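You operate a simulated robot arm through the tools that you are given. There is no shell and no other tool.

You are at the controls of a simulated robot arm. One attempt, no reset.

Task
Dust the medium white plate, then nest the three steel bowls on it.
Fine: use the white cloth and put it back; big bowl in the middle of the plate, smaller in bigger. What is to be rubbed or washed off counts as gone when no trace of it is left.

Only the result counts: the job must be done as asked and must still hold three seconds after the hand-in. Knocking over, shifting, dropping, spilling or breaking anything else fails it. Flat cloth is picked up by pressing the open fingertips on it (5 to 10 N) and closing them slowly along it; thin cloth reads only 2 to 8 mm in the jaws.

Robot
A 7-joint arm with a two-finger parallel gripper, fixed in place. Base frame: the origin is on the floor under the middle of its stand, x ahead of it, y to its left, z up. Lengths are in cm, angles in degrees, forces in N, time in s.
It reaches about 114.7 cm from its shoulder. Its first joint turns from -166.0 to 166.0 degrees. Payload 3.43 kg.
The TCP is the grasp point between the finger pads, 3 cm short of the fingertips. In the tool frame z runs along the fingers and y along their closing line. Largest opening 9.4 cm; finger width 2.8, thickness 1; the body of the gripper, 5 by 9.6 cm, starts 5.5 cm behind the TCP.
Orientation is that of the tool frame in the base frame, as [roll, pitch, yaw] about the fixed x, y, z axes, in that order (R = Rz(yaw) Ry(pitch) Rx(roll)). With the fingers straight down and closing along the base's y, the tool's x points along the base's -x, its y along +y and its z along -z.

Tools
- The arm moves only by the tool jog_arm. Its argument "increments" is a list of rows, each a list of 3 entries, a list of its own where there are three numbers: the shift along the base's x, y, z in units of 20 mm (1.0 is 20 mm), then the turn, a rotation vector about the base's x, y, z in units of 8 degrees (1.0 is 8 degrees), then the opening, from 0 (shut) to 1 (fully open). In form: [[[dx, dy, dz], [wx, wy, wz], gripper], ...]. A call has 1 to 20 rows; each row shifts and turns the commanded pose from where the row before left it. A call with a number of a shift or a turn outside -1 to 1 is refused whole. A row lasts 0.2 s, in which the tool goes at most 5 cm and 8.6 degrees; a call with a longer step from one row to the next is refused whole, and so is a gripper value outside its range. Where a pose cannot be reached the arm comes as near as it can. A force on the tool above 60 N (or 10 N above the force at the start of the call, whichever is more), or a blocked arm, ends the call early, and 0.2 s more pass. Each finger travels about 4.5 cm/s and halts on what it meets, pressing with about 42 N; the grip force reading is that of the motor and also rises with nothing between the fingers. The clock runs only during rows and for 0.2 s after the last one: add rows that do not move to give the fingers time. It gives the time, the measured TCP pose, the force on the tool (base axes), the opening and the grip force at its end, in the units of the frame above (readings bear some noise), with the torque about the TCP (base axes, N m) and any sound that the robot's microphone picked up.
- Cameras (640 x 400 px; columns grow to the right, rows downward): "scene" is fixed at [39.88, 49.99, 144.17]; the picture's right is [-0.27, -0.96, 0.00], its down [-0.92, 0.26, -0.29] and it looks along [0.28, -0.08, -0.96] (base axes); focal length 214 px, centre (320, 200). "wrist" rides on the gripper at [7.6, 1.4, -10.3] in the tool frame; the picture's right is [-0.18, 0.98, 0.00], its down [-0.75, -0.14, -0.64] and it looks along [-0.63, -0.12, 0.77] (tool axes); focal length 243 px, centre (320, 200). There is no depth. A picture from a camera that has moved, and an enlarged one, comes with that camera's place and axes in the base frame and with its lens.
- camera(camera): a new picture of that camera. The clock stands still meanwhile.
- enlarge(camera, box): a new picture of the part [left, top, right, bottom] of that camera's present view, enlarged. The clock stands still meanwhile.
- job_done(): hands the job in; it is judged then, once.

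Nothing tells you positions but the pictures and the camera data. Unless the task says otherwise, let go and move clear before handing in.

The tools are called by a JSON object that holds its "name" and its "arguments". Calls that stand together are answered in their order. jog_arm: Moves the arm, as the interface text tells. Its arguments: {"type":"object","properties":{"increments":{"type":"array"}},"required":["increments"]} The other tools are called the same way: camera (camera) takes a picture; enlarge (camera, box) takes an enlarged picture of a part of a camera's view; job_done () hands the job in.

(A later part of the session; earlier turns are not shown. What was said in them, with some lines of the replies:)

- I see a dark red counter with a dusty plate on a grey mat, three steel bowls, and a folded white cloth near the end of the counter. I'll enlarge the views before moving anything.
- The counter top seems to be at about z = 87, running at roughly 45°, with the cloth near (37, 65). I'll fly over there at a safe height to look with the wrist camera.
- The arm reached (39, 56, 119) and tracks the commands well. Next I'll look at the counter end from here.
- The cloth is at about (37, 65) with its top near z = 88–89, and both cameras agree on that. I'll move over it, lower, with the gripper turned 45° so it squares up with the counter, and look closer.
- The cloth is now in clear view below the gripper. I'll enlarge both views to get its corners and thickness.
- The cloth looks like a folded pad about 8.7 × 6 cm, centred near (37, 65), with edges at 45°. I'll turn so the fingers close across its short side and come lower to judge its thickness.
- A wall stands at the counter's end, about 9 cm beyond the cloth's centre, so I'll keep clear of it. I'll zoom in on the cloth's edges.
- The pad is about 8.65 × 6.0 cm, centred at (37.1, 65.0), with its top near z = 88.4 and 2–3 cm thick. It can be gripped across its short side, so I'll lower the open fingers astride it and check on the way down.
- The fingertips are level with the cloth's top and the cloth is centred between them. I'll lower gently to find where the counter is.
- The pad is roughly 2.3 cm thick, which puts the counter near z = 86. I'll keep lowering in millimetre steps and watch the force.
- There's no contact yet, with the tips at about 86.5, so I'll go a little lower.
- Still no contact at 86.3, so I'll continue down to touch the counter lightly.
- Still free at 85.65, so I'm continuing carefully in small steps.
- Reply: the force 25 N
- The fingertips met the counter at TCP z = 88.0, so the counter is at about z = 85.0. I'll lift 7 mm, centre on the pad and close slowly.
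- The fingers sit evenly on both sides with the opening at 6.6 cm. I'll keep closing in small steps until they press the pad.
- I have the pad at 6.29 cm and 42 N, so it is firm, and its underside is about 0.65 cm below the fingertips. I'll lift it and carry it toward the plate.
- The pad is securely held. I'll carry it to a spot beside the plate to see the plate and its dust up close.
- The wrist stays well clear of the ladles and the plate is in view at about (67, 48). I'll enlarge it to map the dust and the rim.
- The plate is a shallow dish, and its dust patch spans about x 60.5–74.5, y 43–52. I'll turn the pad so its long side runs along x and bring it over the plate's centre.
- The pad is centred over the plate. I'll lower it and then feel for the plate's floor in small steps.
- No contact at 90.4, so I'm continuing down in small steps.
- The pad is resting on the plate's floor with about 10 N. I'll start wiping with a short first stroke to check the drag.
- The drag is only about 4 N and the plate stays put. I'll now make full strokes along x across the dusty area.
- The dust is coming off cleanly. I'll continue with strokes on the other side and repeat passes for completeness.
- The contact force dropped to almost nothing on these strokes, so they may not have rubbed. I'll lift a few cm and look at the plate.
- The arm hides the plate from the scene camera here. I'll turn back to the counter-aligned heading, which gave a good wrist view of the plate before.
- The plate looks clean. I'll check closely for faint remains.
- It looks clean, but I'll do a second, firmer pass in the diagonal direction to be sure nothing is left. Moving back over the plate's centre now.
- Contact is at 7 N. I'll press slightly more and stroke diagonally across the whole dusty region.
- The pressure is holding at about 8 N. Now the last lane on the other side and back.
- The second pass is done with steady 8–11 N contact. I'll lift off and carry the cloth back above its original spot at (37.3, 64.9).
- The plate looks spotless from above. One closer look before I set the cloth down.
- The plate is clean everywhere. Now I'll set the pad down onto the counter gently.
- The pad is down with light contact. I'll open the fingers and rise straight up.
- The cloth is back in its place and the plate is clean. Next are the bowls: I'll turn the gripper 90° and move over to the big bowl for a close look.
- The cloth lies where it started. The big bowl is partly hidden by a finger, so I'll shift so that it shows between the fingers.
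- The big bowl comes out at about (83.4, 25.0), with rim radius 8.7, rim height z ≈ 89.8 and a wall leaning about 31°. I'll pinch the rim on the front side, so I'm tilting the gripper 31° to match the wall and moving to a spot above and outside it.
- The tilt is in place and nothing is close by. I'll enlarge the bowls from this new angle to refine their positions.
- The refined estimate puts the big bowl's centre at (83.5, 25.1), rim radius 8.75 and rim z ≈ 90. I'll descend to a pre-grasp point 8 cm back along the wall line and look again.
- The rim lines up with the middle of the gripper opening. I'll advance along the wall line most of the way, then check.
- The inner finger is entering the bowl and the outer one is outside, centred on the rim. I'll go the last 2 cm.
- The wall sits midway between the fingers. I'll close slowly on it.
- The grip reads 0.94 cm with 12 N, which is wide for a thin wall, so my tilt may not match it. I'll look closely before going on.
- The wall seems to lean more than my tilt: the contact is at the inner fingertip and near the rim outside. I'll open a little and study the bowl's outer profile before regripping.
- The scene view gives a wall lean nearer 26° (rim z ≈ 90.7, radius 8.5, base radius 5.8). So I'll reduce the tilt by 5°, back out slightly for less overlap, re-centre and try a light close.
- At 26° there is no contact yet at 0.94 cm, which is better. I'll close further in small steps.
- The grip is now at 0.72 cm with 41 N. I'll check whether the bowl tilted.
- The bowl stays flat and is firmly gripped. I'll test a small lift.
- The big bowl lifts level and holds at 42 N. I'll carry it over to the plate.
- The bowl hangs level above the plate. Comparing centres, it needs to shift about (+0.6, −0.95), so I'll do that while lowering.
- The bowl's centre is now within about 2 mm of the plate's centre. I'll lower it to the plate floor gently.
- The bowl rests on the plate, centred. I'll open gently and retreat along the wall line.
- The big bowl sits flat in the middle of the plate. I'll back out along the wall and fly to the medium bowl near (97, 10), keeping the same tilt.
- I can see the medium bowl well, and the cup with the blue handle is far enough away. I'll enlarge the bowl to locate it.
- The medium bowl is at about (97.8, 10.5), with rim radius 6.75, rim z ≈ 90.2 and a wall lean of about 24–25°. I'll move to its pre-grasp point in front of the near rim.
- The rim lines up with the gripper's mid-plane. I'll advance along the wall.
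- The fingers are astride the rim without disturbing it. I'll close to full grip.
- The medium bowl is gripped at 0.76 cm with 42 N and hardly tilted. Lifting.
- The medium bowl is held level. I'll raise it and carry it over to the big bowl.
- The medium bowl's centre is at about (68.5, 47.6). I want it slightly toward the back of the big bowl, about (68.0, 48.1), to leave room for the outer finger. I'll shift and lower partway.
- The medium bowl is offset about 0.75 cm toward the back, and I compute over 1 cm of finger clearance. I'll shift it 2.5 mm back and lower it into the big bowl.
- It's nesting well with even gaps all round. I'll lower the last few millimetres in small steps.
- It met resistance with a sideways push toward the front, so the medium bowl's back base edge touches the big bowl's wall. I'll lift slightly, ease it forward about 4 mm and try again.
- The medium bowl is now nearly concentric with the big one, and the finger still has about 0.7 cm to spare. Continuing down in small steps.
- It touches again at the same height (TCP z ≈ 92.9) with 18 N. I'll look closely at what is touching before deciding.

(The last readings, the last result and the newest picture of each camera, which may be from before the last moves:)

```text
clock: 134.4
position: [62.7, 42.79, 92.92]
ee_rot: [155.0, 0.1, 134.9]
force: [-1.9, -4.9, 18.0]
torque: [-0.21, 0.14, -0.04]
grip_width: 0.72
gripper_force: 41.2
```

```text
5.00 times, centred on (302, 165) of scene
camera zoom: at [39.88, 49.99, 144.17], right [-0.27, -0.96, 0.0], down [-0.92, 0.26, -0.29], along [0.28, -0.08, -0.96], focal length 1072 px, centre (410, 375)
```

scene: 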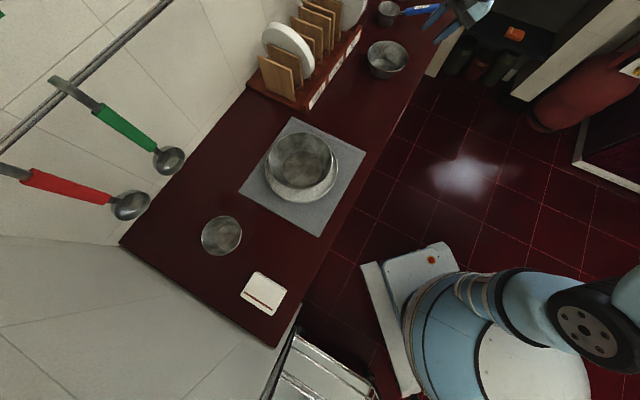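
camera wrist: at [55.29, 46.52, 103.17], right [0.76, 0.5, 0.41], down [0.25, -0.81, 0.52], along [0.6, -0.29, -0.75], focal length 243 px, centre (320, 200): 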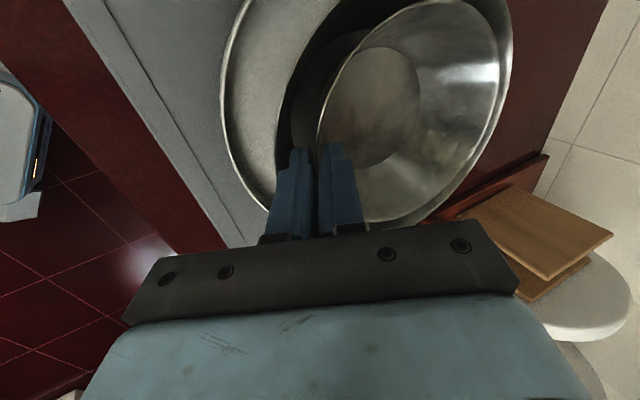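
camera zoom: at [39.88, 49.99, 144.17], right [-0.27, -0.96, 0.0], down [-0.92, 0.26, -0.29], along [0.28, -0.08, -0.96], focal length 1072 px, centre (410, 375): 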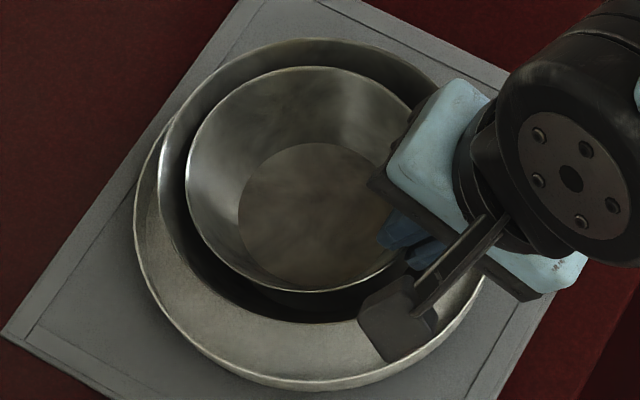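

The finger's thicker shoulder, just above the pad, is resting on the big bowl's rim. The medium bowl is already essentially seated, within about 2 mm. I'll relieve the pressure a little, then open just slightly so the bowl settles without pushing the big one.

{"name": "jog_arm", "arguments": {"increments": [[[0.03, 0.03, 0.05], [0, 0, 0], 0.03], [[0, 0, 0], [0, 0, 0], 0.03]]}}

```text
clock: 135.0
position: [62.73, 42.96, 92.84]
ee_rot: [155.0, 0.0, 134.9]
force: [-2.5, -3.3, 11.0]
torque: [-0.2, 0.17, -0.01]
grip_width: 0.71
gripper_force: 41.3
```

Still 11 N on the rim. I'll lift a touch more, slide 3 mm inward to clear the shoulder from the rim, and lower again.

{"name": "jog_arm", "arguments": {"increments": [[[0, 0, 0.12], [0, 0, 0], 0.03], [[0.06, 0.06, 0], [0, 0, 0], 0.03], [[0.06, 0.06, 0], [0, 0, 0], 0.03], [[0, 0, 0], [0, 0, 0], 0.03]]}}

{"name": "enlarge", "arguments": {"camera": "wrist", "box": [260, 90, 380, 190]}}

{"name": "enlarge", "arguments": {"camera": "scene", "box": [262, 125, 342, 205]}}

```text
clock: 136.0
position: [63.06, 43.16, 93.05]
ee_rot: [155.2, -0.1, 134.8]
force: [0.1, 0.2, -0.9]
torque: [-0.08, 0.05, 0.03]
grip_width: 0.69
gripper_force: 41.1
```

```text
4.00 times, centred on (320, 140) of wrist
camera zoom: at [55.39, 46.53, 103.01], right [0.76, 0.5, 0.41], down [0.25, -0.81, 0.52], along [0.6, -0.29, -0.75], focal length 970 px, centre (320, 440)
```

zoom: 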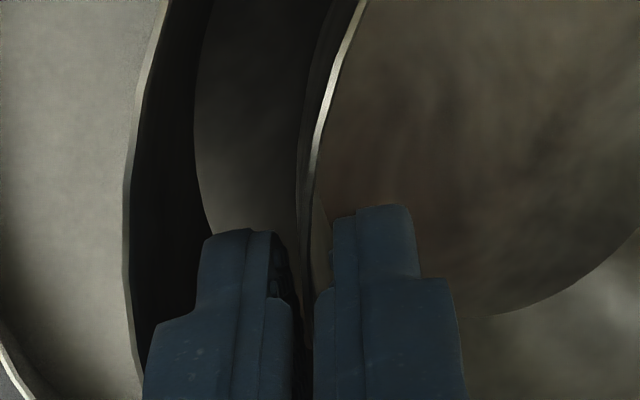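

```text
5.00 times, centred on (302, 165) of scene
camera zoom: at [39.88, 49.99, 144.17], right [-0.27, -0.96, 0.0], down [-0.92, 0.26, -0.29], along [0.28, -0.08, -0.96], focal length 1072 px, centre (410, 375)
```

zoom: 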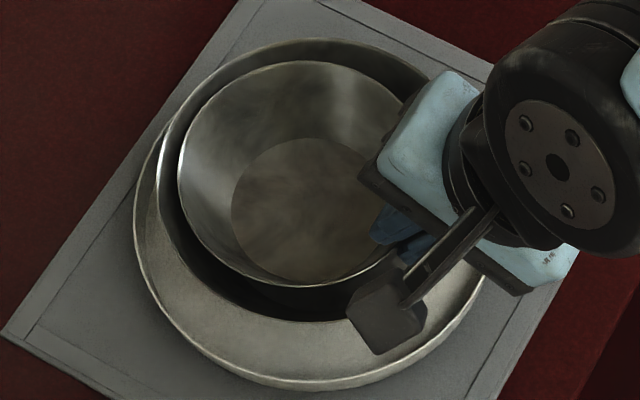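

Free of contact now. Lowering again in tiny steps.

{"name": "jog_arm", "arguments": {"increments": [[[0, 0, -0.05], [0, 0, 0], 0.03], [[0, 0, 0], [0, 0, 0], 0.03]]}}

```text
clock: 136.6
position: [62.91, 43.22, 93.0]
ee_rot: [155.2, -0.1, 134.9]
force: [-0.1, 0.2, -1.1]
torque: [-0.05, 0.07, -0.02]
grip_width: 0.69
gripper_force: 41.2
```

{"name": "jog_arm", "arguments": {"increments": [[[0, 0, -0.05], [0, 0, 0], 0.03], [[0, 0, 0], [0, 0, 0], 0.03]]}}

```text
clock: 137.2
position: [62.97, 43.2, 92.97]
ee_rot: [155.2, 0.0, 134.9]
force: [0.2, -1.4, 7.5]
torque: [-0.03, 0.08, -0.04]
grip_width: 0.72
gripper_force: 41.3
```

Contact is now 7.5 N and almost purely vertical, so the bowl is seated. I'll open slightly while keeping the outer finger nearly still.

{"name": "jog_arm", "arguments": {"increments": [[[0, 0, 0], [0, 0, 0], 0.08], [[0.015, 0.015, 0.01], [0, 0, 0], 0.1], [[0.015, 0.015, 0.01], [0, 0, 0], 0.12], [[0.01, 0.01, 0.01], [0, 0, 0], 0.14], [[0, 0, 0], [0, 0, 0], 0.14]]}}

{"name": "enlarge", "arguments": {"camera": "wrist", "box": [260, 90, 380, 190]}}

{"name": "enlarge", "arguments": {"camera": "scene", "box": [262, 125, 342, 205]}}

```text
clock: 138.4
position: [62.97, 43.29, 93.04]
ee_rot: [155.2, -0.1, 134.9]
force: [-0.4, -0.2, 5.1]
torque: [-0.04, 0.11, 0.03]
grip_width: 1.19
gripper_force: 0.1
```

```text
4.00 times, centred on (320, 140) of wrist
camera zoom: at [55.38, 46.63, 102.9], right [0.76, 0.5, 0.41], down [0.25, -0.81, 0.52], along [0.6, -0.29, -0.75], focal length 970 px, centre (320, 440)
```

zoom: 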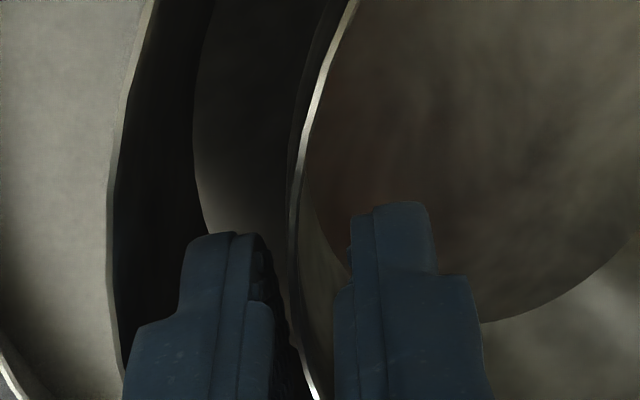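

```text
5.00 times, centred on (302, 165) of scene
camera zoom: at [39.88, 49.99, 144.17], right [-0.27, -0.96, 0.0], down [-0.92, 0.26, -0.29], along [0.28, -0.08, -0.96], focal length 1072 px, centre (410, 375)
```

zoom: 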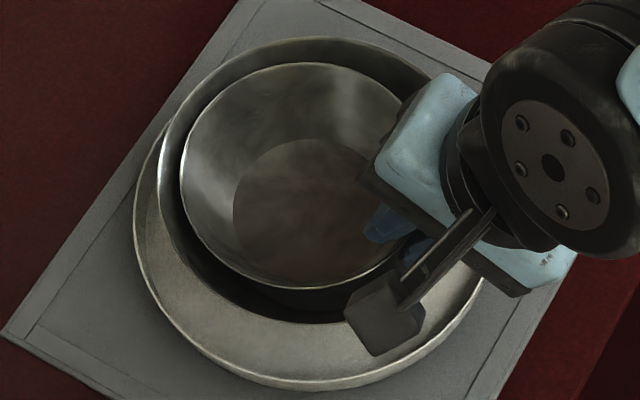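

The medium bowl is released and sits level inside the big one. I'll back out along the wall direction, slowly at first.

{"name": "jog_arm", "arguments": {"increments": [[[-0.03, -0.03, 0.1], [0, 0, 0], 0.14], [[-0.05, -0.05, 0.15], [0, 0, 0], 0.14], [[-0.1, -0.1, 0.3], [0, 0, 0], 0.14], [[-0.15, -0.15, 0.45], [0, 0, 0], 0.14], [[0, 0, 0], [0, 0, 0], 0.14]]}}

{"name": "enlarge", "arguments": {"camera": "wrist", "box": [260, 90, 380, 190]}}

{"name": "enlarge", "arguments": {"camera": "scene", "box": [262, 125, 342, 205]}}

```text
clock: 139.6
position: [62.34, 42.72, 94.96]
ee_rot: [155.3, -0.1, 134.9]
force: [1.1, -0.2, 0.9]
torque: [0.04, 0.03, 0.01]
grip_width: 1.34
gripper_force: 0.1
```

```text
4.00 times, centred on (320, 140) of wrist
camera zoom: at [54.75, 45.93, 104.85], right [0.76, 0.5, 0.41], down [0.25, -0.81, 0.52], along [0.6, -0.29, -0.75], focal length 970 px, centre (320, 440)
```

zoom: 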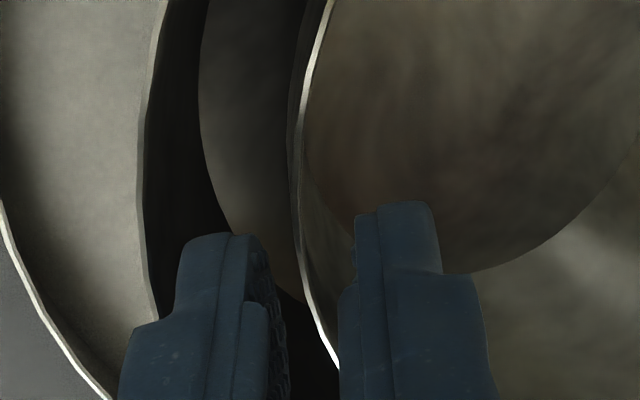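

```text
5.00 times, centred on (302, 165) of scene
camera zoom: at [39.88, 49.99, 144.17], right [-0.27, -0.96, 0.0], down [-0.92, 0.26, -0.29], along [0.28, -0.08, -0.96], focal length 1072 px, centre (410, 375)
```

zoom: 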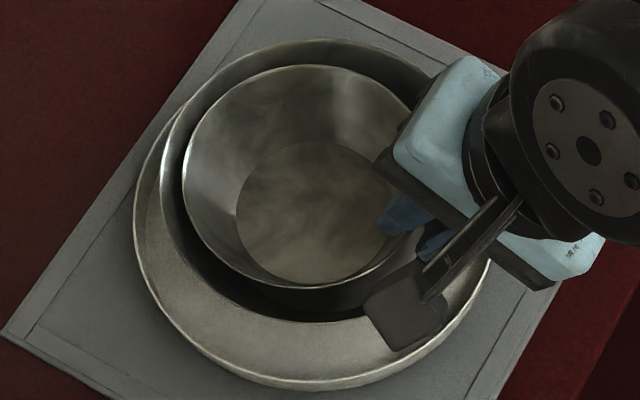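

The fingers are clear of the rim. I'll retreat further and take a full look.

{"name": "jog_arm", "arguments": {"increments": [[[-0.2, -0.2, 0.6], [0, 0, 0], 0.14], [[-0.2, -0.2, 0.6], [0, 0, 0], 0.14], [[-0.2, -0.2, 0.6], [0, 0, 0], 0.2], [[-0.2, -0.2, 0.8], [0, 0, 0], 0.3], [[-0.4, -0.2, 0.8], [0, 0, 0], 0.4], [[-0.8, -0.2, 0.5], [0, 0, 0], 0.4], [[-0.8, -0.2, 0], [0, 0, 0], 0.4], [[-0.8, 0, 0], [0, 0, 0], 0.4], [[-0.8, 0, 0], [0, 0, 0], 0.4], [[0, 0, 0], [0, 0, 0], 0.4]]}}

{"name": "camera", "arguments": {"camera": "scene"}}

{"name": "enlarge", "arguments": {"camera": "scene", "box": [262, 125, 342, 205]}}

{"name": "camera", "arguments": {"camera": "wrist"}}

```text
clock: 141.8
position: [53.26, 40.0, 102.97]
ee_rot: [155.2, 0.0, 134.9]
force: [-0.4, -0.4, 1.3]
torque: [-0.02, -0.02, 0.0]
grip_width: 3.77
gripper_force: 0.1
```

```text
taken
```

scene: 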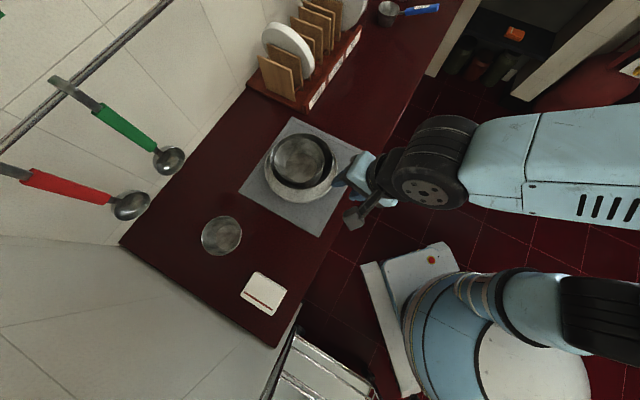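

```text
5.00 times, centred on (302, 165) of scene
camera zoom: at [39.88, 49.99, 144.17], right [-0.27, -0.96, 0.0], down [-0.92, 0.26, -0.29], along [0.28, -0.08, -0.96], focal length 1072 px, centre (410, 375)
```

zoom: 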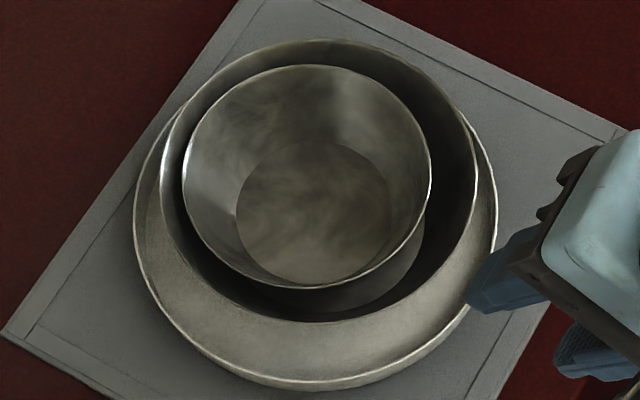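

```text
taken
camera wrist: at [45.72, 43.27, 112.82], right [0.76, 0.5, 0.41], down [0.25, -0.81, 0.52], along [0.6, -0.29, -0.75], focal length 243 px, centre (320, 200)
```

wrist: 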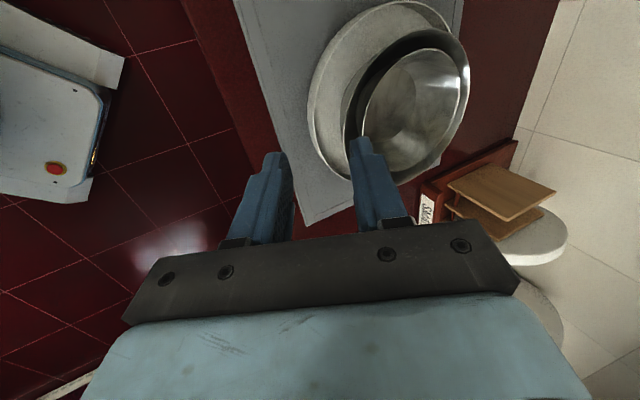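

The medium bowl sits nested and level, the big bowl is within about 3 mm of the plate's centre, and the cloth is undisturbed. Next I'll go look at the small bowl near (53.5, 72).

{"name": "jog_arm", "arguments": {"increments": [[[-0.2, 0.5, 0], [0, 0, 0], 0.4], [[-0.24, 0.97, 0], [0, 0, 0], 0.4], [[-0.24, 0.97, 0], [0, 0, 0], 0.4], [[-0.24, 0.97, 0], [0, 0, 0], 0.4], [[-0.24, 0.97, 0], [0, 0, 0], 0.4], [[-0.24, 0.97, 0], [0, 0, 0], 0.4], [[-0.24, 0.97, 0], [0, 0, 0], 0.4], [[-0.24, 0.97, 0], [0, 0, 0], 0.4], [[-0.24, 0.97, 0], [0, 0, 0], 0.4], [[-0.24, 0.97, 0], [0, 0, 0], 0.4], [[-0.24, 0.97, 0], [0, 0, 0], 0.4], [[-0.24, 0.97, 0], [0, 0, 0], 0.4], [[-0.2, 0.9, 0], [0, 0, 0], 0.4], [[0, 0, 0], [0, 0, 0], 0.4]]}}

{"name": "camera", "arguments": {"camera": "wrist"}}

{"name": "camera", "arguments": {"camera": "scene"}}

```text
clock: 144.8
position: [47.34, 63.97, 102.73]
ee_rot: [155.2, 0.0, 134.9]
force: [-0.4, -0.1, -0.4]
torque: [0.0, 0.04, -0.01]
grip_width: 3.75
gripper_force: 0.1
```

```text
taken
camera wrist: at [39.8, 67.26, 112.64], right [0.76, 0.5, 0.41], down [0.25, -0.81, 0.52], along [0.6, -0.29, -0.75], focal length 243 px, centre (320, 200)
```

wrist: 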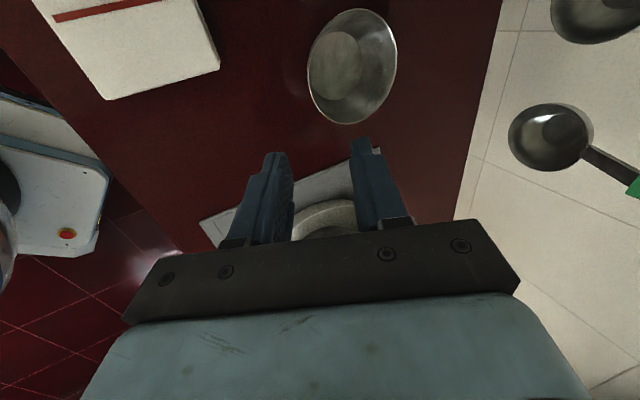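

```text
taken
```

scene: 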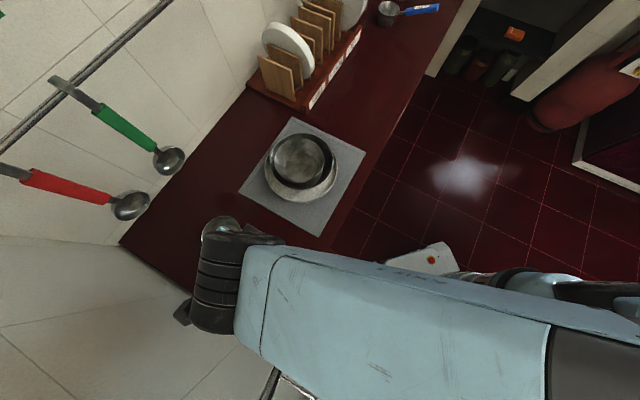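

The small bowl is in clear view of the wrist camera. I'll enlarge it for measurement.

{"name": "enlarge", "arguments": {"camera": "wrist", "box": [290, 0, 418, 130]}}

{"name": "enlarge", "arguments": {"camera": "wrist", "box": [30, 0, 230, 110]}}

```text
3.08 times, centred on (354, 65) of wrist
camera zoom: at [39.8, 67.26, 112.64], right [0.76, 0.5, 0.41], down [0.25, -0.81, 0.52], along [0.6, -0.29, -0.75], focal length 746 px, centre (215, 615)
```

zoom: 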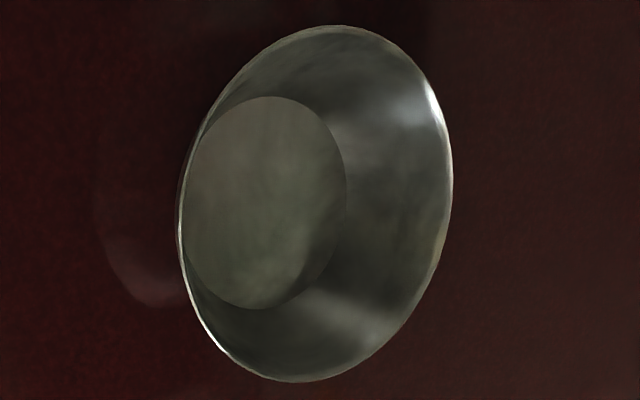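

```text
3.20 times, centred on (130, 55) of wrist
camera zoom: at [39.8, 67.26, 112.64], right [0.76, 0.5, 0.41], down [0.25, -0.81, 0.52], along [0.6, -0.29, -0.75], focal length 776 px, centre (928, 664)
```

zoom: 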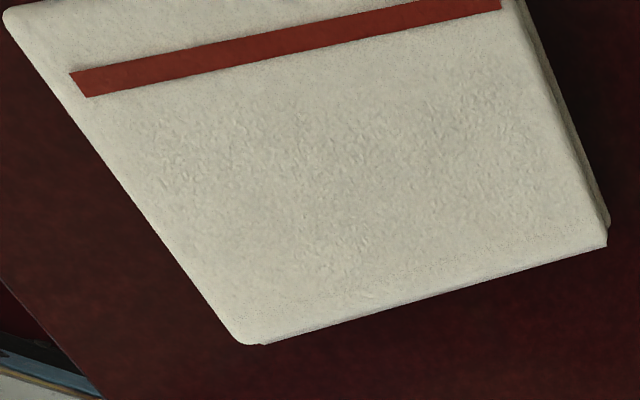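

The small bowl is at about (53.7, 72.0), with rim radius 5.04, rim z ≈ 89.45 and a wall lean of about 22°. I'll adjust the tilt slightly and move to its pre-grasp point, planning a shallower 1.2 cm grip so the finger's shoulder clears the larger rims later.

{"name": "jog_arm", "arguments": {"increments": [[[0.1, 0.3, -0.3], [-0.22, 0.22, 0], 0.4], [[0.1, 0.3, -0.6], [0, 0, 0], 0.4], [[0.1, 0.3, -0.7], [0, 0, 0], 0.4], [[0.1, 0.3, -0.7], [0, 0, 0], 0.4], [[0, 0, -0.7], [0, 0, 0], 0.38], [[0, 0, 0], [0, 0, 0], 0.36]]}}

{"name": "camera", "arguments": {"camera": "wrist"}}

{"name": "enlarge", "arguments": {"camera": "wrist", "box": [240, 30, 440, 180]}}

```text
clock: 146.2
position: [48.16, 66.37, 96.68]
ee_rot: [157.6, -0.1, 134.8]
force: [0.4, 0.0, -0.2]
torque: [0.0, 0.0, 0.0]
grip_width: 3.36
gripper_force: 0.0
```

```text
taken
camera wrist: at [40.97, 69.97, 106.78], right [0.77, 0.51, 0.37], down [0.27, -0.8, 0.54], along [0.57, -0.32, -0.75], focal length 243 px, centre (320, 200)
```

wrist: 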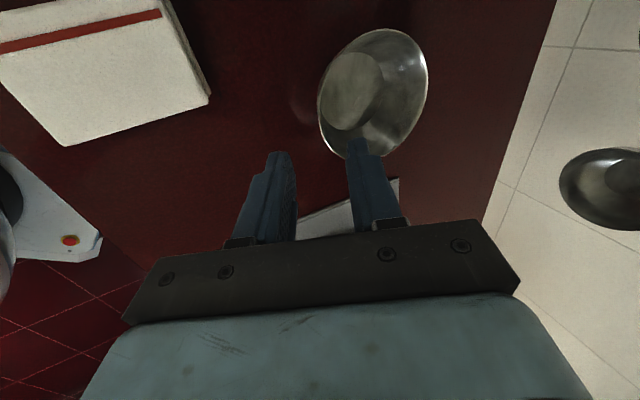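

```text
2.67 times, centred on (340, 105) of wrist
camera zoom: at [40.97, 69.97, 106.78], right [0.77, 0.51, 0.37], down [0.27, -0.8, 0.54], along [0.57, -0.32, -0.75], focal length 647 px, centre (267, 453)
```

zoom: 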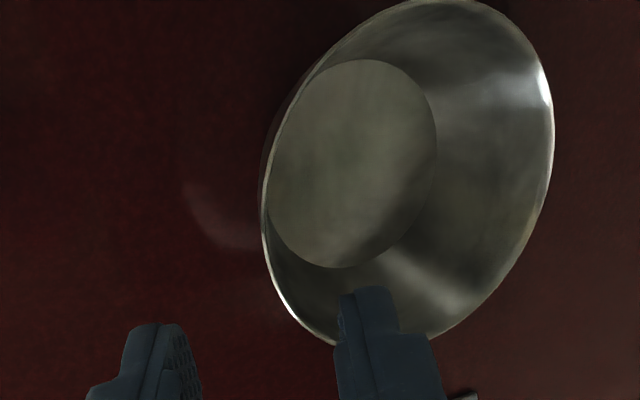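

The rim lines up exactly with the gripper's mid-plane. Advancing along the wall.

{"name": "jog_arm", "arguments": {"increments": [[[0.154, 0.159, -0.556], [0, 0, 0], 0.36], [[0.154, 0.159, -0.556], [0, 0, 0], 0.36], [[0.154, 0.159, -0.556], [0, 0, 0], 0.34], [[0.154, 0.159, -0.556], [0, 0, 0], 0.32], [[0.077, 0.08, -0.278], [0, 0, 0], 0.3], [[0, 0, 0], [0, 0, 0], 0.3]]}}

{"name": "enlarge", "arguments": {"camera": "wrist", "box": [240, 80, 440, 230]}}

{"name": "camera", "arguments": {"camera": "scene"}}

```text
clock: 147.6
position: [49.8, 67.98, 91.82]
ee_rot: [157.6, 0.0, 134.9]
force: [-0.4, 0.6, -0.2]
torque: [0.0, 0.0, 0.02]
grip_width: 2.81
gripper_force: 0.1
```

```text
2.67 times, centred on (340, 155) of wrist
camera zoom: at [42.42, 71.57, 101.85], right [0.77, 0.51, 0.37], down [0.27, -0.8, 0.54], along [0.57, -0.32, -0.75], focal length 647 px, centre (267, 320)
```

zoom: 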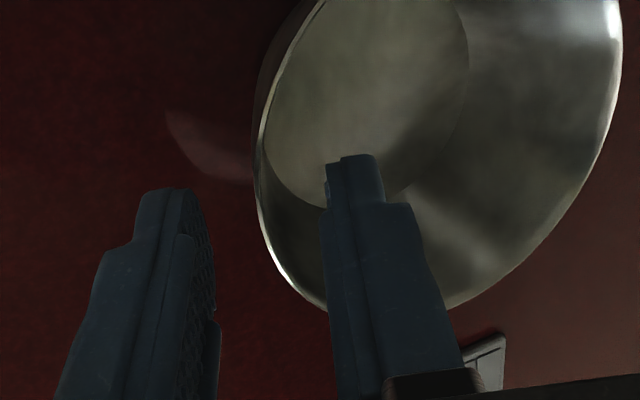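

```text
taken
```

scene: 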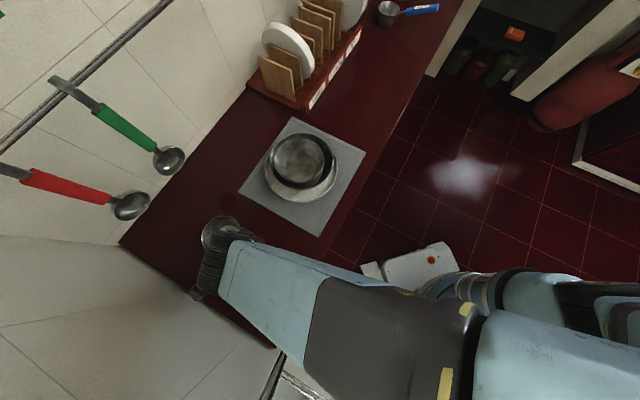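

The rim sits about 2 mm toward the outer finger. I'll correct that and go the final 7 mm, then close lightly.

{"name": "jog_arm", "arguments": {"increments": [[[0.015, 0.015, -0.2], [0, 0, 0], 0.28], [[0.02, 0.02, -0.19], [0, 0, 0], 0.24], [[0, 0, 0], [0, 0, 0], 0.18], [[0, 0, 0], [0, 0, 0], 0.13], [[0, 0, 0], [0, 0, 0], 0.1], [[0, 0, 0], [0, 0, 0], 0.1]]}}

{"name": "enlarge", "arguments": {"camera": "wrist", "box": [260, 90, 380, 190]}}

```text
clock: 149.0
position: [49.79, 67.93, 91.06]
ee_rot: [157.6, 0.0, 134.9]
force: [0.4, 1.3, -0.3]
torque: [-0.01, -0.01, -0.01]
grip_width: 0.97
gripper_force: 0.4
```

```text
4.00 times, centred on (320, 140) of wrist
camera zoom: at [42.52, 71.53, 101.05], right [0.77, 0.51, 0.37], down [0.27, -0.8, 0.54], along [0.57, -0.32, -0.75], focal length 970 px, centre (320, 440)
```

zoom: 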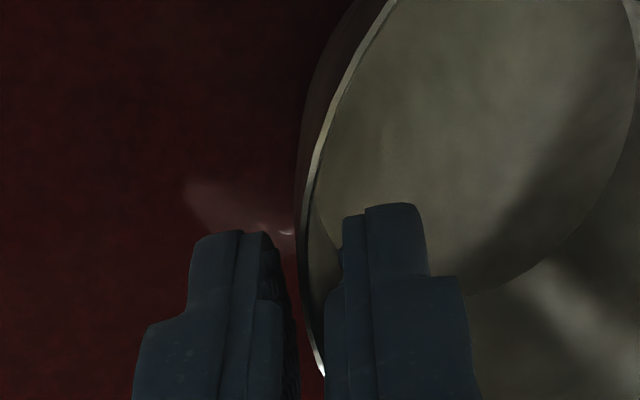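

The wall is between the pads with about 1.2 cm of overlap. Closing to full grip.

{"name": "jog_arm", "arguments": {"increments": [[[0, 0, 0], [0, 0, 0], 0.085], [[0, 0, 0], [0, 0, 0], 0.07], [[0, 0, 0], [0, 0, 0], 0.055], [[0, 0, 0], [0, 0, 0], 0.04], [[0, 0, 0], [0, 0, 0], 0.03], [[0, 0, 0], [0, 0, 0], 0.03]]}}

{"name": "enlarge", "arguments": {"camera": "wrist", "box": [240, 0, 440, 190]}}

```text
clock: 150.4
position: [49.78, 67.98, 91.01]
ee_rot: [157.6, 0.1, 134.9]
force: [0.4, 1.7, 2.0]
torque: [0.03, -0.11, 0.01]
grip_width: 0.72
gripper_force: 41.6
```

```text
2.11 times, centred on (340, 95) of wrist
camera zoom: at [42.52, 71.53, 101.06], right [0.77, 0.51, 0.37], down [0.27, -0.8, 0.54], along [0.57, -0.32, -0.75], focal length 511 px, centre (278, 421)
```

zoom: 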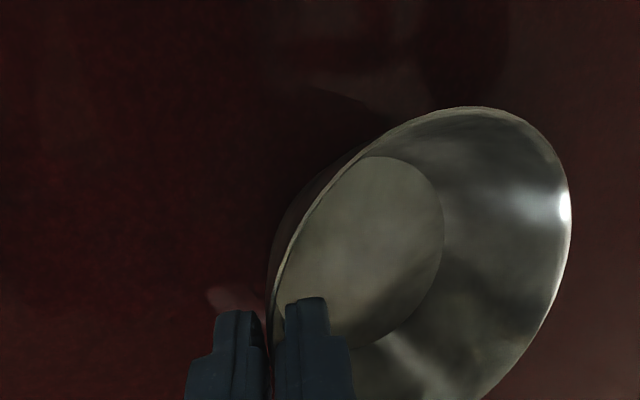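

Gripped at 0.72 cm with 42 N. Test lift.

{"name": "jog_arm", "arguments": {"increments": [[[0, 0, 0.1], [0, 0, 0], 0.03], [[0, 0, 0.2], [0, 0, 0], 0.03], [[0, 0, 0.3], [0, 0, 0], 0.03], [[0, 0, 0.4], [0, 0, 0], 0.03], [[0, 0, 0], [0, 0, 0], 0.03]]}}

{"name": "camera", "arguments": {"camera": "wrist"}}

{"name": "enlarge", "arguments": {"camera": "wrist", "box": [240, 0, 440, 190]}}

{"name": "enlarge", "arguments": {"camera": "scene", "box": [180, 190, 280, 270]}}

```text
clock: 151.6
position: [49.8, 67.95, 93.13]
ee_rot: [157.6, 0.1, 134.9]
force: [0.6, -0.3, -0.7]
torque: [-0.03, 0.04, -0.03]
grip_width: 0.73
gripper_force: 41.3
```

```text
taken
camera wrist: at [42.45, 71.51, 103.06], right [0.77, 0.51, 0.37], down [0.27, -0.8, 0.54], along [0.57, -0.32, -0.75], focal length 243 px, centre (320, 200)
```

wrist: 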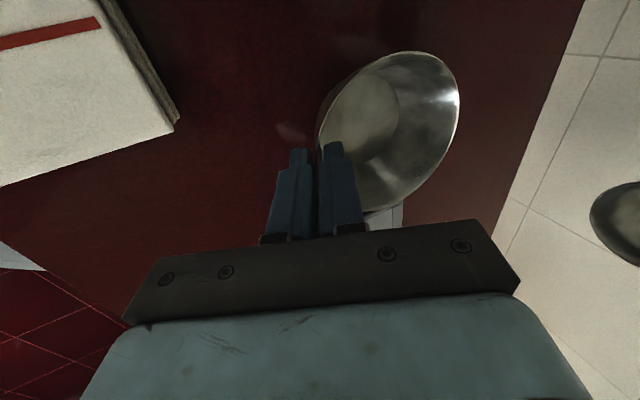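

```text
2.11 times, centred on (340, 95) of wrist
camera zoom: at [42.45, 71.51, 103.06], right [0.77, 0.51, 0.37], down [0.27, -0.8, 0.54], along [0.57, -0.32, -0.75], focal length 511 px, centre (278, 421)
```

zoom: 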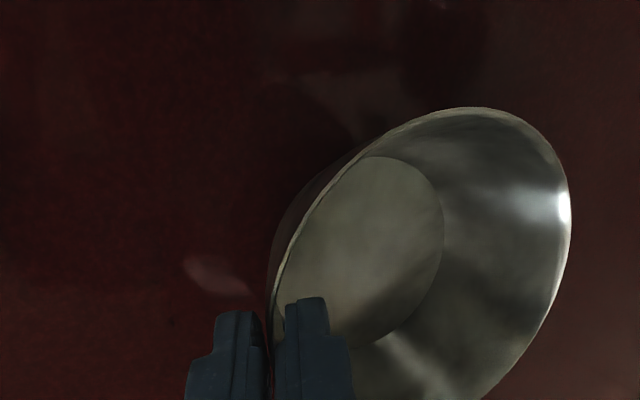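

```text
5.00 times, centred on (230, 230) of scene
camera zoom: at [39.88, 49.99, 144.17], right [-0.27, -0.96, 0.0], down [-0.92, 0.26, -0.29], along [0.28, -0.08, -0.96], focal length 1072 px, centre (770, 50)
```

zoom: 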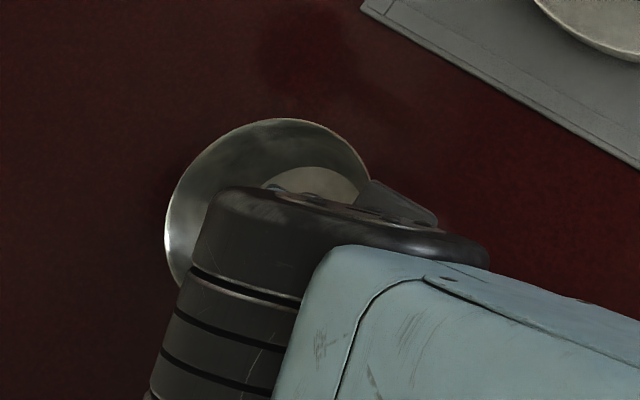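

The small bowl is lifted level. I'll raise it and carry it over to the stack.

{"name": "jog_arm", "arguments": {"increments": [[[0, 0, 0.6], [0, 0, 0], 0.03], [[0, 0, 0.8], [0, 0, 0], 0.03], [[0, 0, 0.8], [0, 0, 0], 0.03], [[0.2, -0.4, 0.8], [0, 0, 0], 0.03], [[0.4, -0.7, 0.6], [0, 0, 0], 0.03], [[0.58, -0.94, 0.4], [0, 0, 0], 0.03], [[0.58, -0.94, 0], [0, 0, 0], 0.03], [[0.58, -0.94, 0], [0, 0, 0], 0.03], [[0.58, -0.94, 0], [0, 0, 0], 0.03], [[0.58, -0.94, 0], [0, 0, 0], 0.03], [[0.58, -0.94, 0], [0, 0, 0], 0.03], [[0.58, -0.94, 0], [0, 0, 0], 0.03], [[0.58, -0.94, 0], [0, 0, 0], 0.03], [[0.58, -0.94, 0], [0, 0, 0], 0.03], [[0.58, -0.94, 0], [0, 0, 0], 0.03], [[0.58, -0.94, 0], [0, 0, 0], 0.03], [[0.2, -0.2, 0], [0, 0, 0], 0.03], [[0, 0, 0], [0, 0, 0], 0.03]]}}

{"name": "camera", "arguments": {"camera": "wrist"}}

{"name": "enlarge", "arguments": {"camera": "scene", "box": [262, 120, 342, 200]}}

```text
clock: 155.4
position: [64.05, 44.61, 100.98]
ee_rot: [157.6, -0.1, 134.9]
force: [0.5, -0.9, -1.2]
torque: [-0.03, 0.03, 0.02]
grip_width: 0.71
gripper_force: 41.5
```

```text
taken
camera wrist: at [56.84, 48.21, 111.02], right [0.77, 0.51, 0.37], down [0.27, -0.8, 0.54], along [0.57, -0.32, -0.75], focal length 243 px, centre (320, 200)
```

wrist: 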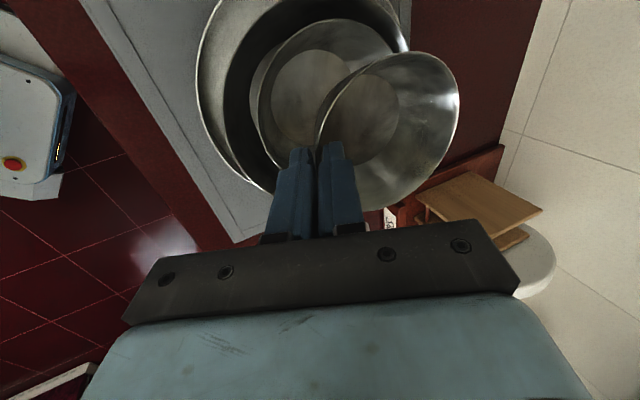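

```text
5.00 times, centred on (302, 160) of scene
camera zoom: at [39.88, 49.99, 144.17], right [-0.27, -0.96, 0.0], down [-0.92, 0.26, -0.29], along [0.28, -0.08, -0.96], focal length 1072 px, centre (410, 400)
```

zoom: 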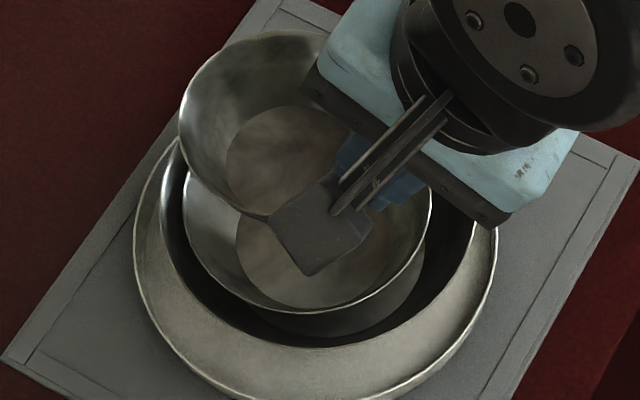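

The small bowl hangs just above the medium one and needs only about +2.5 mm in x. I'll lower it partway and check.

{"name": "jog_arm", "arguments": {"increments": [[[0.06, 0, -0.3], [0, 0, 0], 0.03], [[0.06, 0, -0.5], [0, 0, 0], 0.03], [[0, 0, -0.5], [0, 0, 0], 0.03], [[0, 0, -0.5], [0, 0, 0], 0.03], [[0, 0, -0.4], [0, 0, 0], 0.03], [[0, 0, -0.4], [0, 0, 0], 0.03], [[0, 0, -0.3], [0, 0, 0], 0.03], [[0, 0, 0], [0, 0, 0], 0.03]]}}

{"name": "enlarge", "arguments": {"camera": "wrist", "box": [200, 0, 520, 230]}}

{"name": "enlarge", "arguments": {"camera": "scene", "box": [262, 125, 342, 205]}}

```text
clock: 157.2
position: [64.53, 44.62, 95.07]
ee_rot: [157.6, 0.0, 134.9]
force: [-0.7, 0.1, -0.6]
torque: [-0.01, 0.06, 0.01]
grip_width: 0.69
gripper_force: 41.3
```

```text
1.74 times, centred on (360, 115) of wrist
camera zoom: at [57.14, 48.23, 105.22], right [0.77, 0.51, 0.37], down [0.27, -0.8, 0.54], along [0.57, -0.32, -0.75], focal length 422 px, centre (250, 348)
```

zoom: 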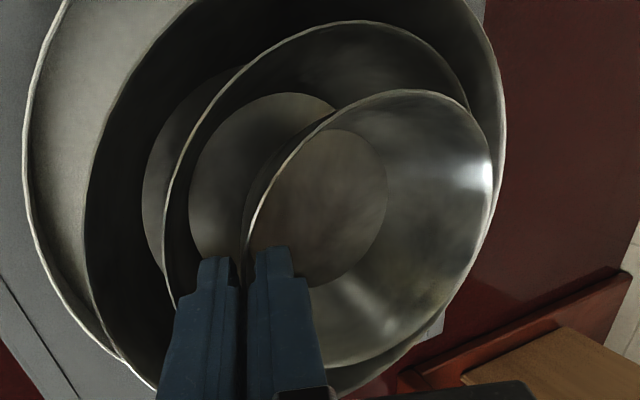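

```text
5.00 times, centred on (302, 165) of scene
camera zoom: at [39.88, 49.99, 144.17], right [-0.27, -0.96, 0.0], down [-0.92, 0.26, -0.29], along [0.28, -0.08, -0.96], focal length 1072 px, centre (410, 375)
```

zoom: 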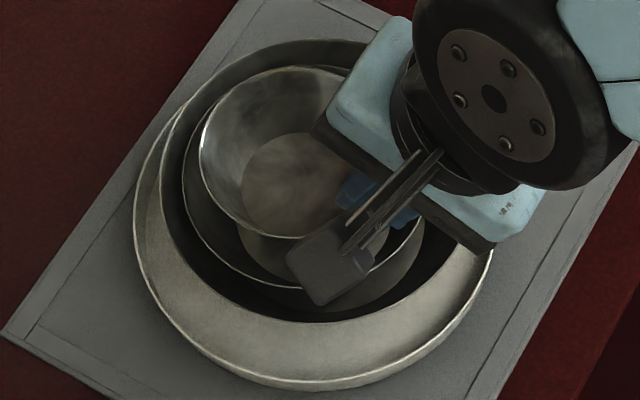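

The small bowl's position is right, about 0.5 cm toward the back of the medium bowl, with ample finger clearance. Lowering further.

{"name": "jog_arm", "arguments": {"increments": [[[0, 0, -0.2], [0, 0, 0], 0.03], [[0, 0, -0.25], [0, 0, 0], 0.03], [[0, 0, -0.2], [0, 0, 0], 0.03], [[0, 0, -0.15], [0, 0, 0], 0.03], [[0, 0, 0], [0, 0, 0], 0.03]]}}

```text
clock: 158.4
position: [64.26, 44.64, 93.67]
ee_rot: [157.6, 0.0, 134.9]
force: [0.3, 0.3, -1.5]
torque: [-0.08, 0.02, 0.0]
grip_width: 0.71
gripper_force: 41.4
```

{"name": "jog_arm", "arguments": {"increments": [[[0, 0, -0.1], [0, 0, 0], 0.03], [[0, 0, -0.1], [0, 0, 0], 0.03], [[0, 0, 0], [0, 0, 0], 0.03]]}}

{"name": "enlarge", "arguments": {"camera": "wrist", "box": [200, 0, 520, 230]}}

{"name": "enlarge", "arguments": {"camera": "scene", "box": [262, 125, 342, 205]}}

```text
clock: 159.2
position: [64.36, 44.64, 93.13]
ee_rot: [157.7, 0.0, 134.9]
force: [-0.2, -0.7, -0.7]
torque: [-0.02, 0.04, 0.03]
grip_width: 0.7
gripper_force: 41.5
```

```text
1.74 times, centred on (360, 115) of wrist
camera zoom: at [57.05, 48.25, 103.2], right [0.77, 0.51, 0.37], down [0.27, -0.8, 0.54], along [0.57, -0.32, -0.75], focal length 422 px, centre (250, 348)
```

zoom: 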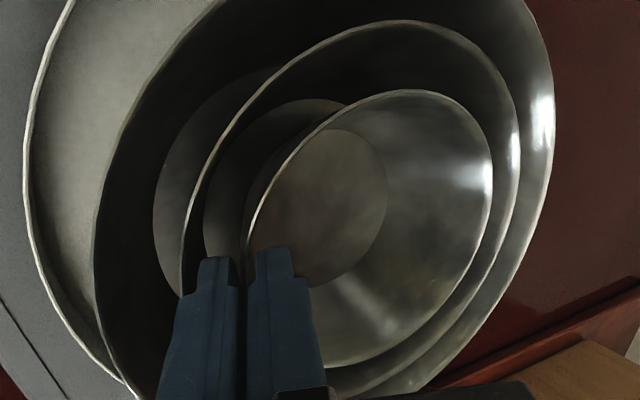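

```text
5.00 times, centred on (302, 165) of scene
camera zoom: at [39.88, 49.99, 144.17], right [-0.27, -0.96, 0.0], down [-0.92, 0.26, -0.29], along [0.28, -0.08, -0.96], focal length 1072 px, centre (410, 375)
```

zoom: 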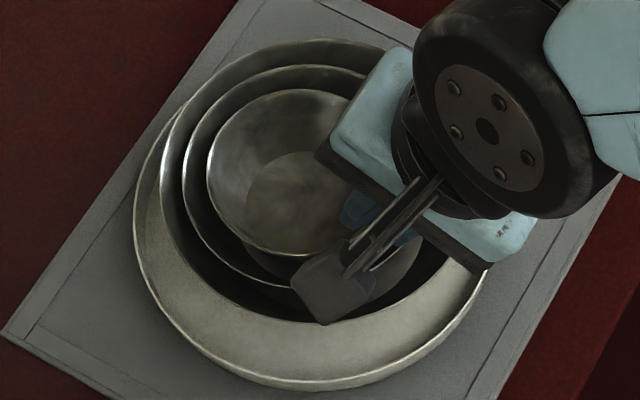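

The three bowls are nesting nicely. I'll lower the last millimetres in tiny steps until I feel contact.

{"name": "jog_arm", "arguments": {"increments": [[[0, 0, -0.05], [0, 0, 0], 0.03], [[0, 0, 0], [0, 0, 0], 0.03]]}}

```text
clock: 159.8
position: [64.33, 44.73, 93.01]
ee_rot: [157.7, 0.0, 134.8]
force: [-0.5, -0.6, -0.8]
torque: [-0.04, 0.03, 0.0]
grip_width: 0.72
gripper_force: 40.8
```

{"name": "jog_arm", "arguments": {"increments": [[[0, 0, -0.05], [0, 0, 0], 0.03], [[0, 0, 0], [0, 0, 0], 0.03]]}}

```text
clock: 160.4
position: [64.27, 44.55, 93.01]
ee_rot: [157.8, 0.0, 134.9]
force: [-0.3, 0.0, -1.7]
torque: [-0.05, -0.01, 0.02]
grip_width: 0.7
gripper_force: 40.9
```

{"name": "jog_arm", "arguments": {"increments": [[[0, 0, -0.05], [0, 0, 0], 0.03], [[0, 0, 0], [0, 0, 0], 0.03]]}}

```text
clock: 161.0
position: [64.28, 44.61, 92.89]
ee_rot: [157.6, -0.1, 134.9]
force: [1.1, 0.2, 0.7]
torque: [-0.02, 0.04, 0.02]
grip_width: 0.66
gripper_force: 40.8
```

{"name": "jog_arm", "arguments": {"increments": [[[0, 0, -0.04], [0, 0, 0], 0.03], [[0, 0, 0], [0, 0, 0], 0.03]]}}

```text
clock: 161.6
position: [64.3, 44.58, 92.88]
ee_rot: [157.6, -0.1, 134.8]
force: [1.2, 0.7, 2.9]
torque: [0.01, -0.11, 0.02]
grip_width: 0.69
gripper_force: 41.4
```

The small bowl's base has touched down, with the contact torque matching a base contact. Releasing gently.

{"name": "jog_arm", "arguments": {"increments": [[[0, 0, -0.01], [0, 0, 0], 0.07], [[0, 0, 0], [0, 0, 0], 0.085], [[0.01, 0.01, 0], [0, 0, 0], 0.1], [[0.01, 0.01, 0], [0, 0, 0], 0.12], [[0, 0, 0], [0, 0, 0], 0.14], [[0, 0, 0], [0, 0, 0], 0.14]]}}

{"name": "enlarge", "arguments": {"camera": "wrist", "box": [260, 90, 380, 190]}}

{"name": "enlarge", "arguments": {"camera": "scene", "box": [262, 125, 342, 205]}}

```text
clock: 163.0
position: [64.35, 44.63, 92.79]
ee_rot: [157.5, -0.2, 134.9]
force: [1.3, 1.4, 3.2]
torque: [0.06, -0.03, -0.01]
grip_width: 1.17
gripper_force: 0.1
```

```text
4.00 times, centred on (320, 140) of wrist
camera zoom: at [57.07, 48.27, 102.83], right [0.77, 0.51, 0.37], down [0.27, -0.8, 0.54], along [0.57, -0.32, -0.75], focal length 970 px, centre (320, 440)
```

zoom: 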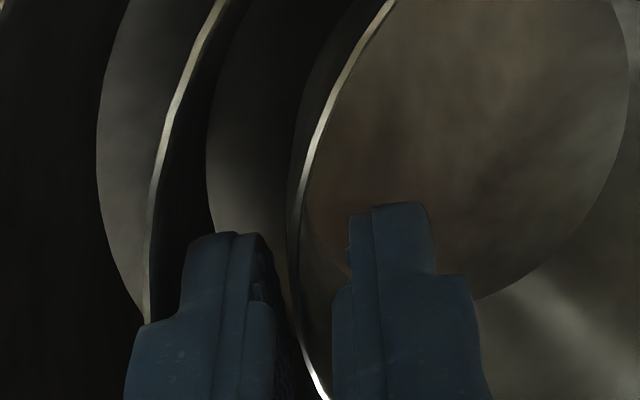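

```text
5.00 times, centred on (302, 165) of scene
camera zoom: at [39.88, 49.99, 144.17], right [-0.27, -0.96, 0.0], down [-0.92, 0.26, -0.29], along [0.28, -0.08, -0.96], focal length 1072 px, centre (410, 375)
```

zoom: 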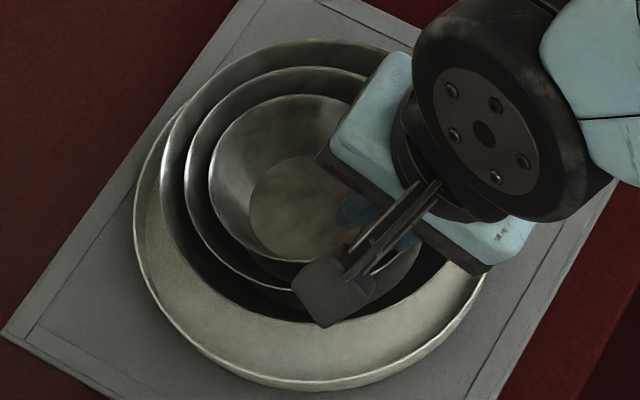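

The small bowl is free and seated. The outer finger just brushes the medium bowl, so I'll ease 1 mm inward and then retreat slowly along the wall line.

{"name": "jog_arm", "arguments": {"increments": [[[0.035, 0.035, 0.03], [0, 0, 0], 0.14], [[-0.02, -0.02, 0.1], [0, 0, 0], 0.14], [[-0.04, -0.04, 0.15], [0, 0, 0], 0.14], [[-0.08, -0.08, 0.28], [0, 0, 0], 0.14], [[-0.1, -0.1, 0.35], [0, 0, 0], 0.14], [[0, 0, 0], [0, 0, 0], 0.14]]}}

{"name": "enlarge", "arguments": {"camera": "wrist", "box": [200, 0, 520, 230]}}

{"name": "enlarge", "arguments": {"camera": "scene", "box": [262, 125, 342, 205]}}

```text
clock: 164.4
position: [64.02, 44.14, 94.47]
ee_rot: [157.7, -0.1, 134.9]
force: [-0.8, -0.1, -0.8]
torque: [0.04, -0.05, 0.01]
grip_width: 1.34
gripper_force: 0.0
```

```text
1.74 times, centred on (360, 115) of wrist
camera zoom: at [56.69, 47.86, 104.65], right [0.77, 0.51, 0.37], down [0.27, -0.8, 0.54], along [0.57, -0.32, -0.75], focal length 422 px, centre (250, 348)
```

zoom: 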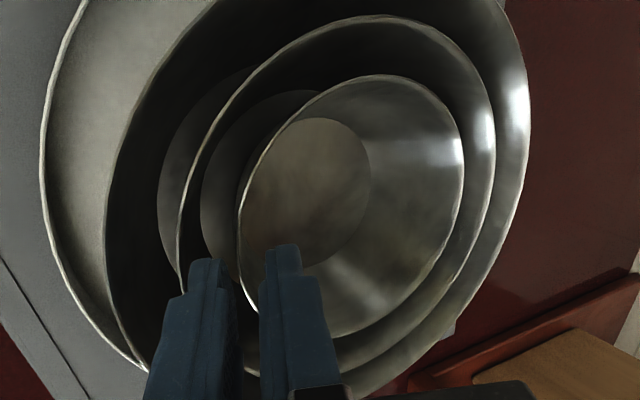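

```text
5.00 times, centred on (302, 165) of scene
camera zoom: at [39.88, 49.99, 144.17], right [-0.27, -0.96, 0.0], down [-0.92, 0.26, -0.29], along [0.28, -0.08, -0.96], focal length 1072 px, centre (410, 375)
```

zoom: 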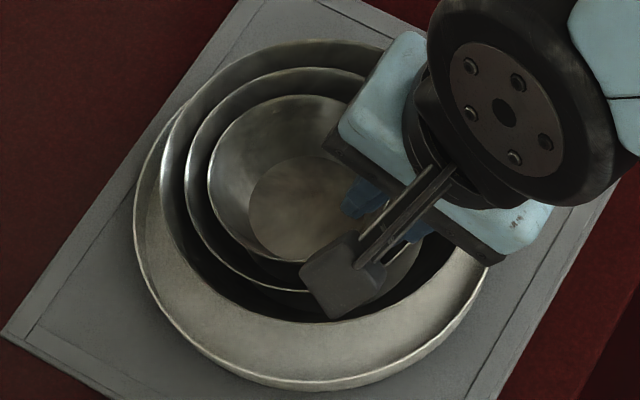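

Fingers are leaving the rims cleanly. I'll retreat fully and move the arm clear to inspect everything.

{"name": "jog_arm", "arguments": {"increments": [[[-0.15, -0.15, 0.55], [0, 0, 0], 0.14], [[-0.15, -0.15, 0.55], [0, 0, 0], 0.14], [[-0.2, -0.2, 0.7], [0, 0, 0], 0.14], [[-0.2, -0.2, 0.8], [0, 0, 0], 0.14], [[-0.4, -0.4, 0.8], [0, 0, 0], 0.2], [[-0.5, -0.8, 0.8], [0, 0, 0], 0.3], [[-0.5, -0.9, 0.5], [0, 0, 0], 0.3], [[-0.5, -0.9, 0.3], [0, 0, 0], 0.3], [[-0.5, -0.9, 0], [0, 0, 0], 0.3], [[-0.5, -0.9, 0], [0, 0, 0], 0.3], [[-0.5, -0.9, 0], [0, 0, 0], 0.3], [[-0.2, -0.9, 0], [0, 0, 0], 0.3], [[0, -0.9, 0], [0, 0, 0], 0.3], [[0, -0.9, 0], [0, 0, 0], 0.3], [[0, 0, 0], [0, 0, 0], 0.3]]}}

{"name": "camera", "arguments": {"camera": "scene"}}

{"name": "enlarge", "arguments": {"camera": "scene", "box": [262, 125, 342, 205]}}

{"name": "enlarge", "arguments": {"camera": "scene", "box": [160, 200, 320, 300]}}

```text
clock: 167.6
position: [55.46, 25.81, 104.52]
ee_rot: [157.6, -0.1, 135.0]
force: [0.7, -0.6, 0.2]
torque: [0.04, 0.01, -0.01]
grip_width: 2.8
gripper_force: 0.1
```

```text
taken
```

scene: 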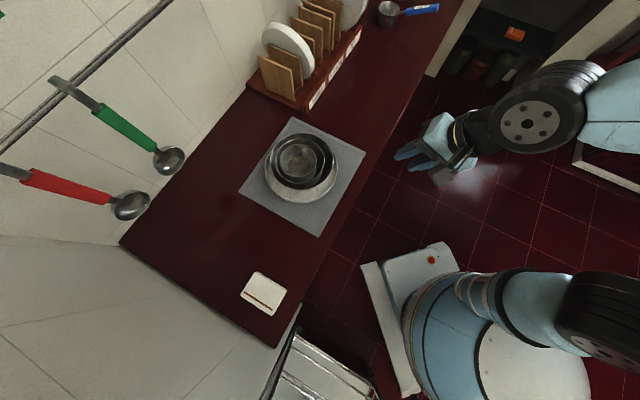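

```text
5.00 times, centred on (302, 165) of scene
camera zoom: at [39.88, 49.99, 144.17], right [-0.27, -0.96, 0.0], down [-0.92, 0.26, -0.29], along [0.28, -0.08, -0.96], focal length 1072 px, centre (410, 375)
```

zoom: 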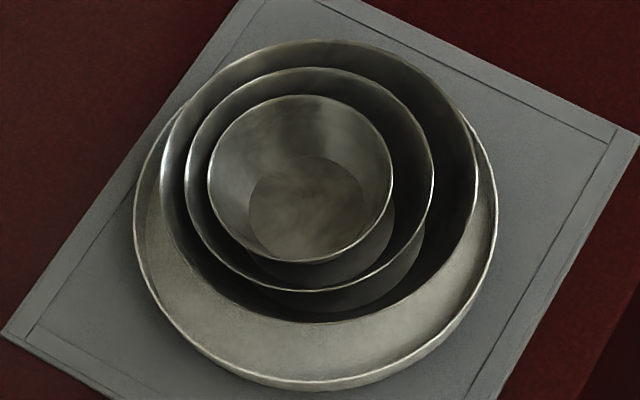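

```text
4.00 times, centred on (240, 250) of scene
camera zoom: at [39.88, 49.99, 144.17], right [-0.27, -0.96, 0.0], down [-0.92, 0.26, -0.29], along [0.28, -0.08, -0.96], focal length 858 px, centre (640, 0)
```

zoom: 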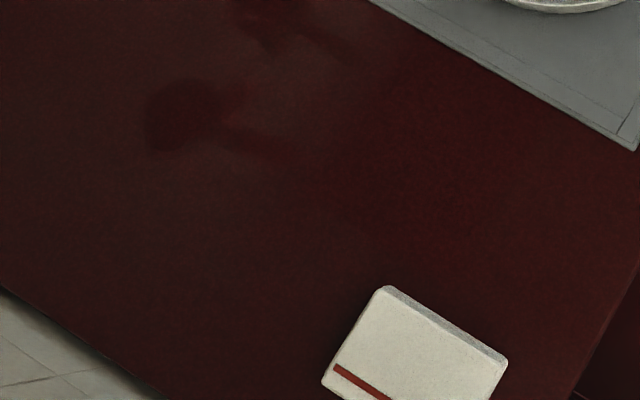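

All three bowls are nested level in the middle of the clean plate. The cloth is back in its original spot to within a couple of millimetres, nothing else has moved, and the arm is clear, so I'm handing in.

{"name": "job_done", "arguments": {}}

```text
The job is handed in.
```

The job is handed in. The plate is dusted and the three steel bowls are nested on it, judging by the last camera pictures. I don't have the judged result.

- **Plate:** I wiped it with the white cloth in two passes. Enlarged views before the bowls went on showed no dust left.
- **Cloth:** it is back in its original place, within about 2 mm by the pictures.
- **Bowls:** the big bowl is about 3 mm from the plate's centre, with the medium bowl inside it and the small one inside that. All three look level. The medium and small bowls each sit about half a centimetre off-centre toward the wall. I placed them there to leave room for the gripper's finger.
- **While nesting:** a finger pressed on the big bowl's rim (up to 18 N), and that bowl may have shifted 2–3 mm. A finger also brushed the medium bowl when I released the small one.
- **Everything else:** nothing else appears to have moved, and the arm is clear of the counter.
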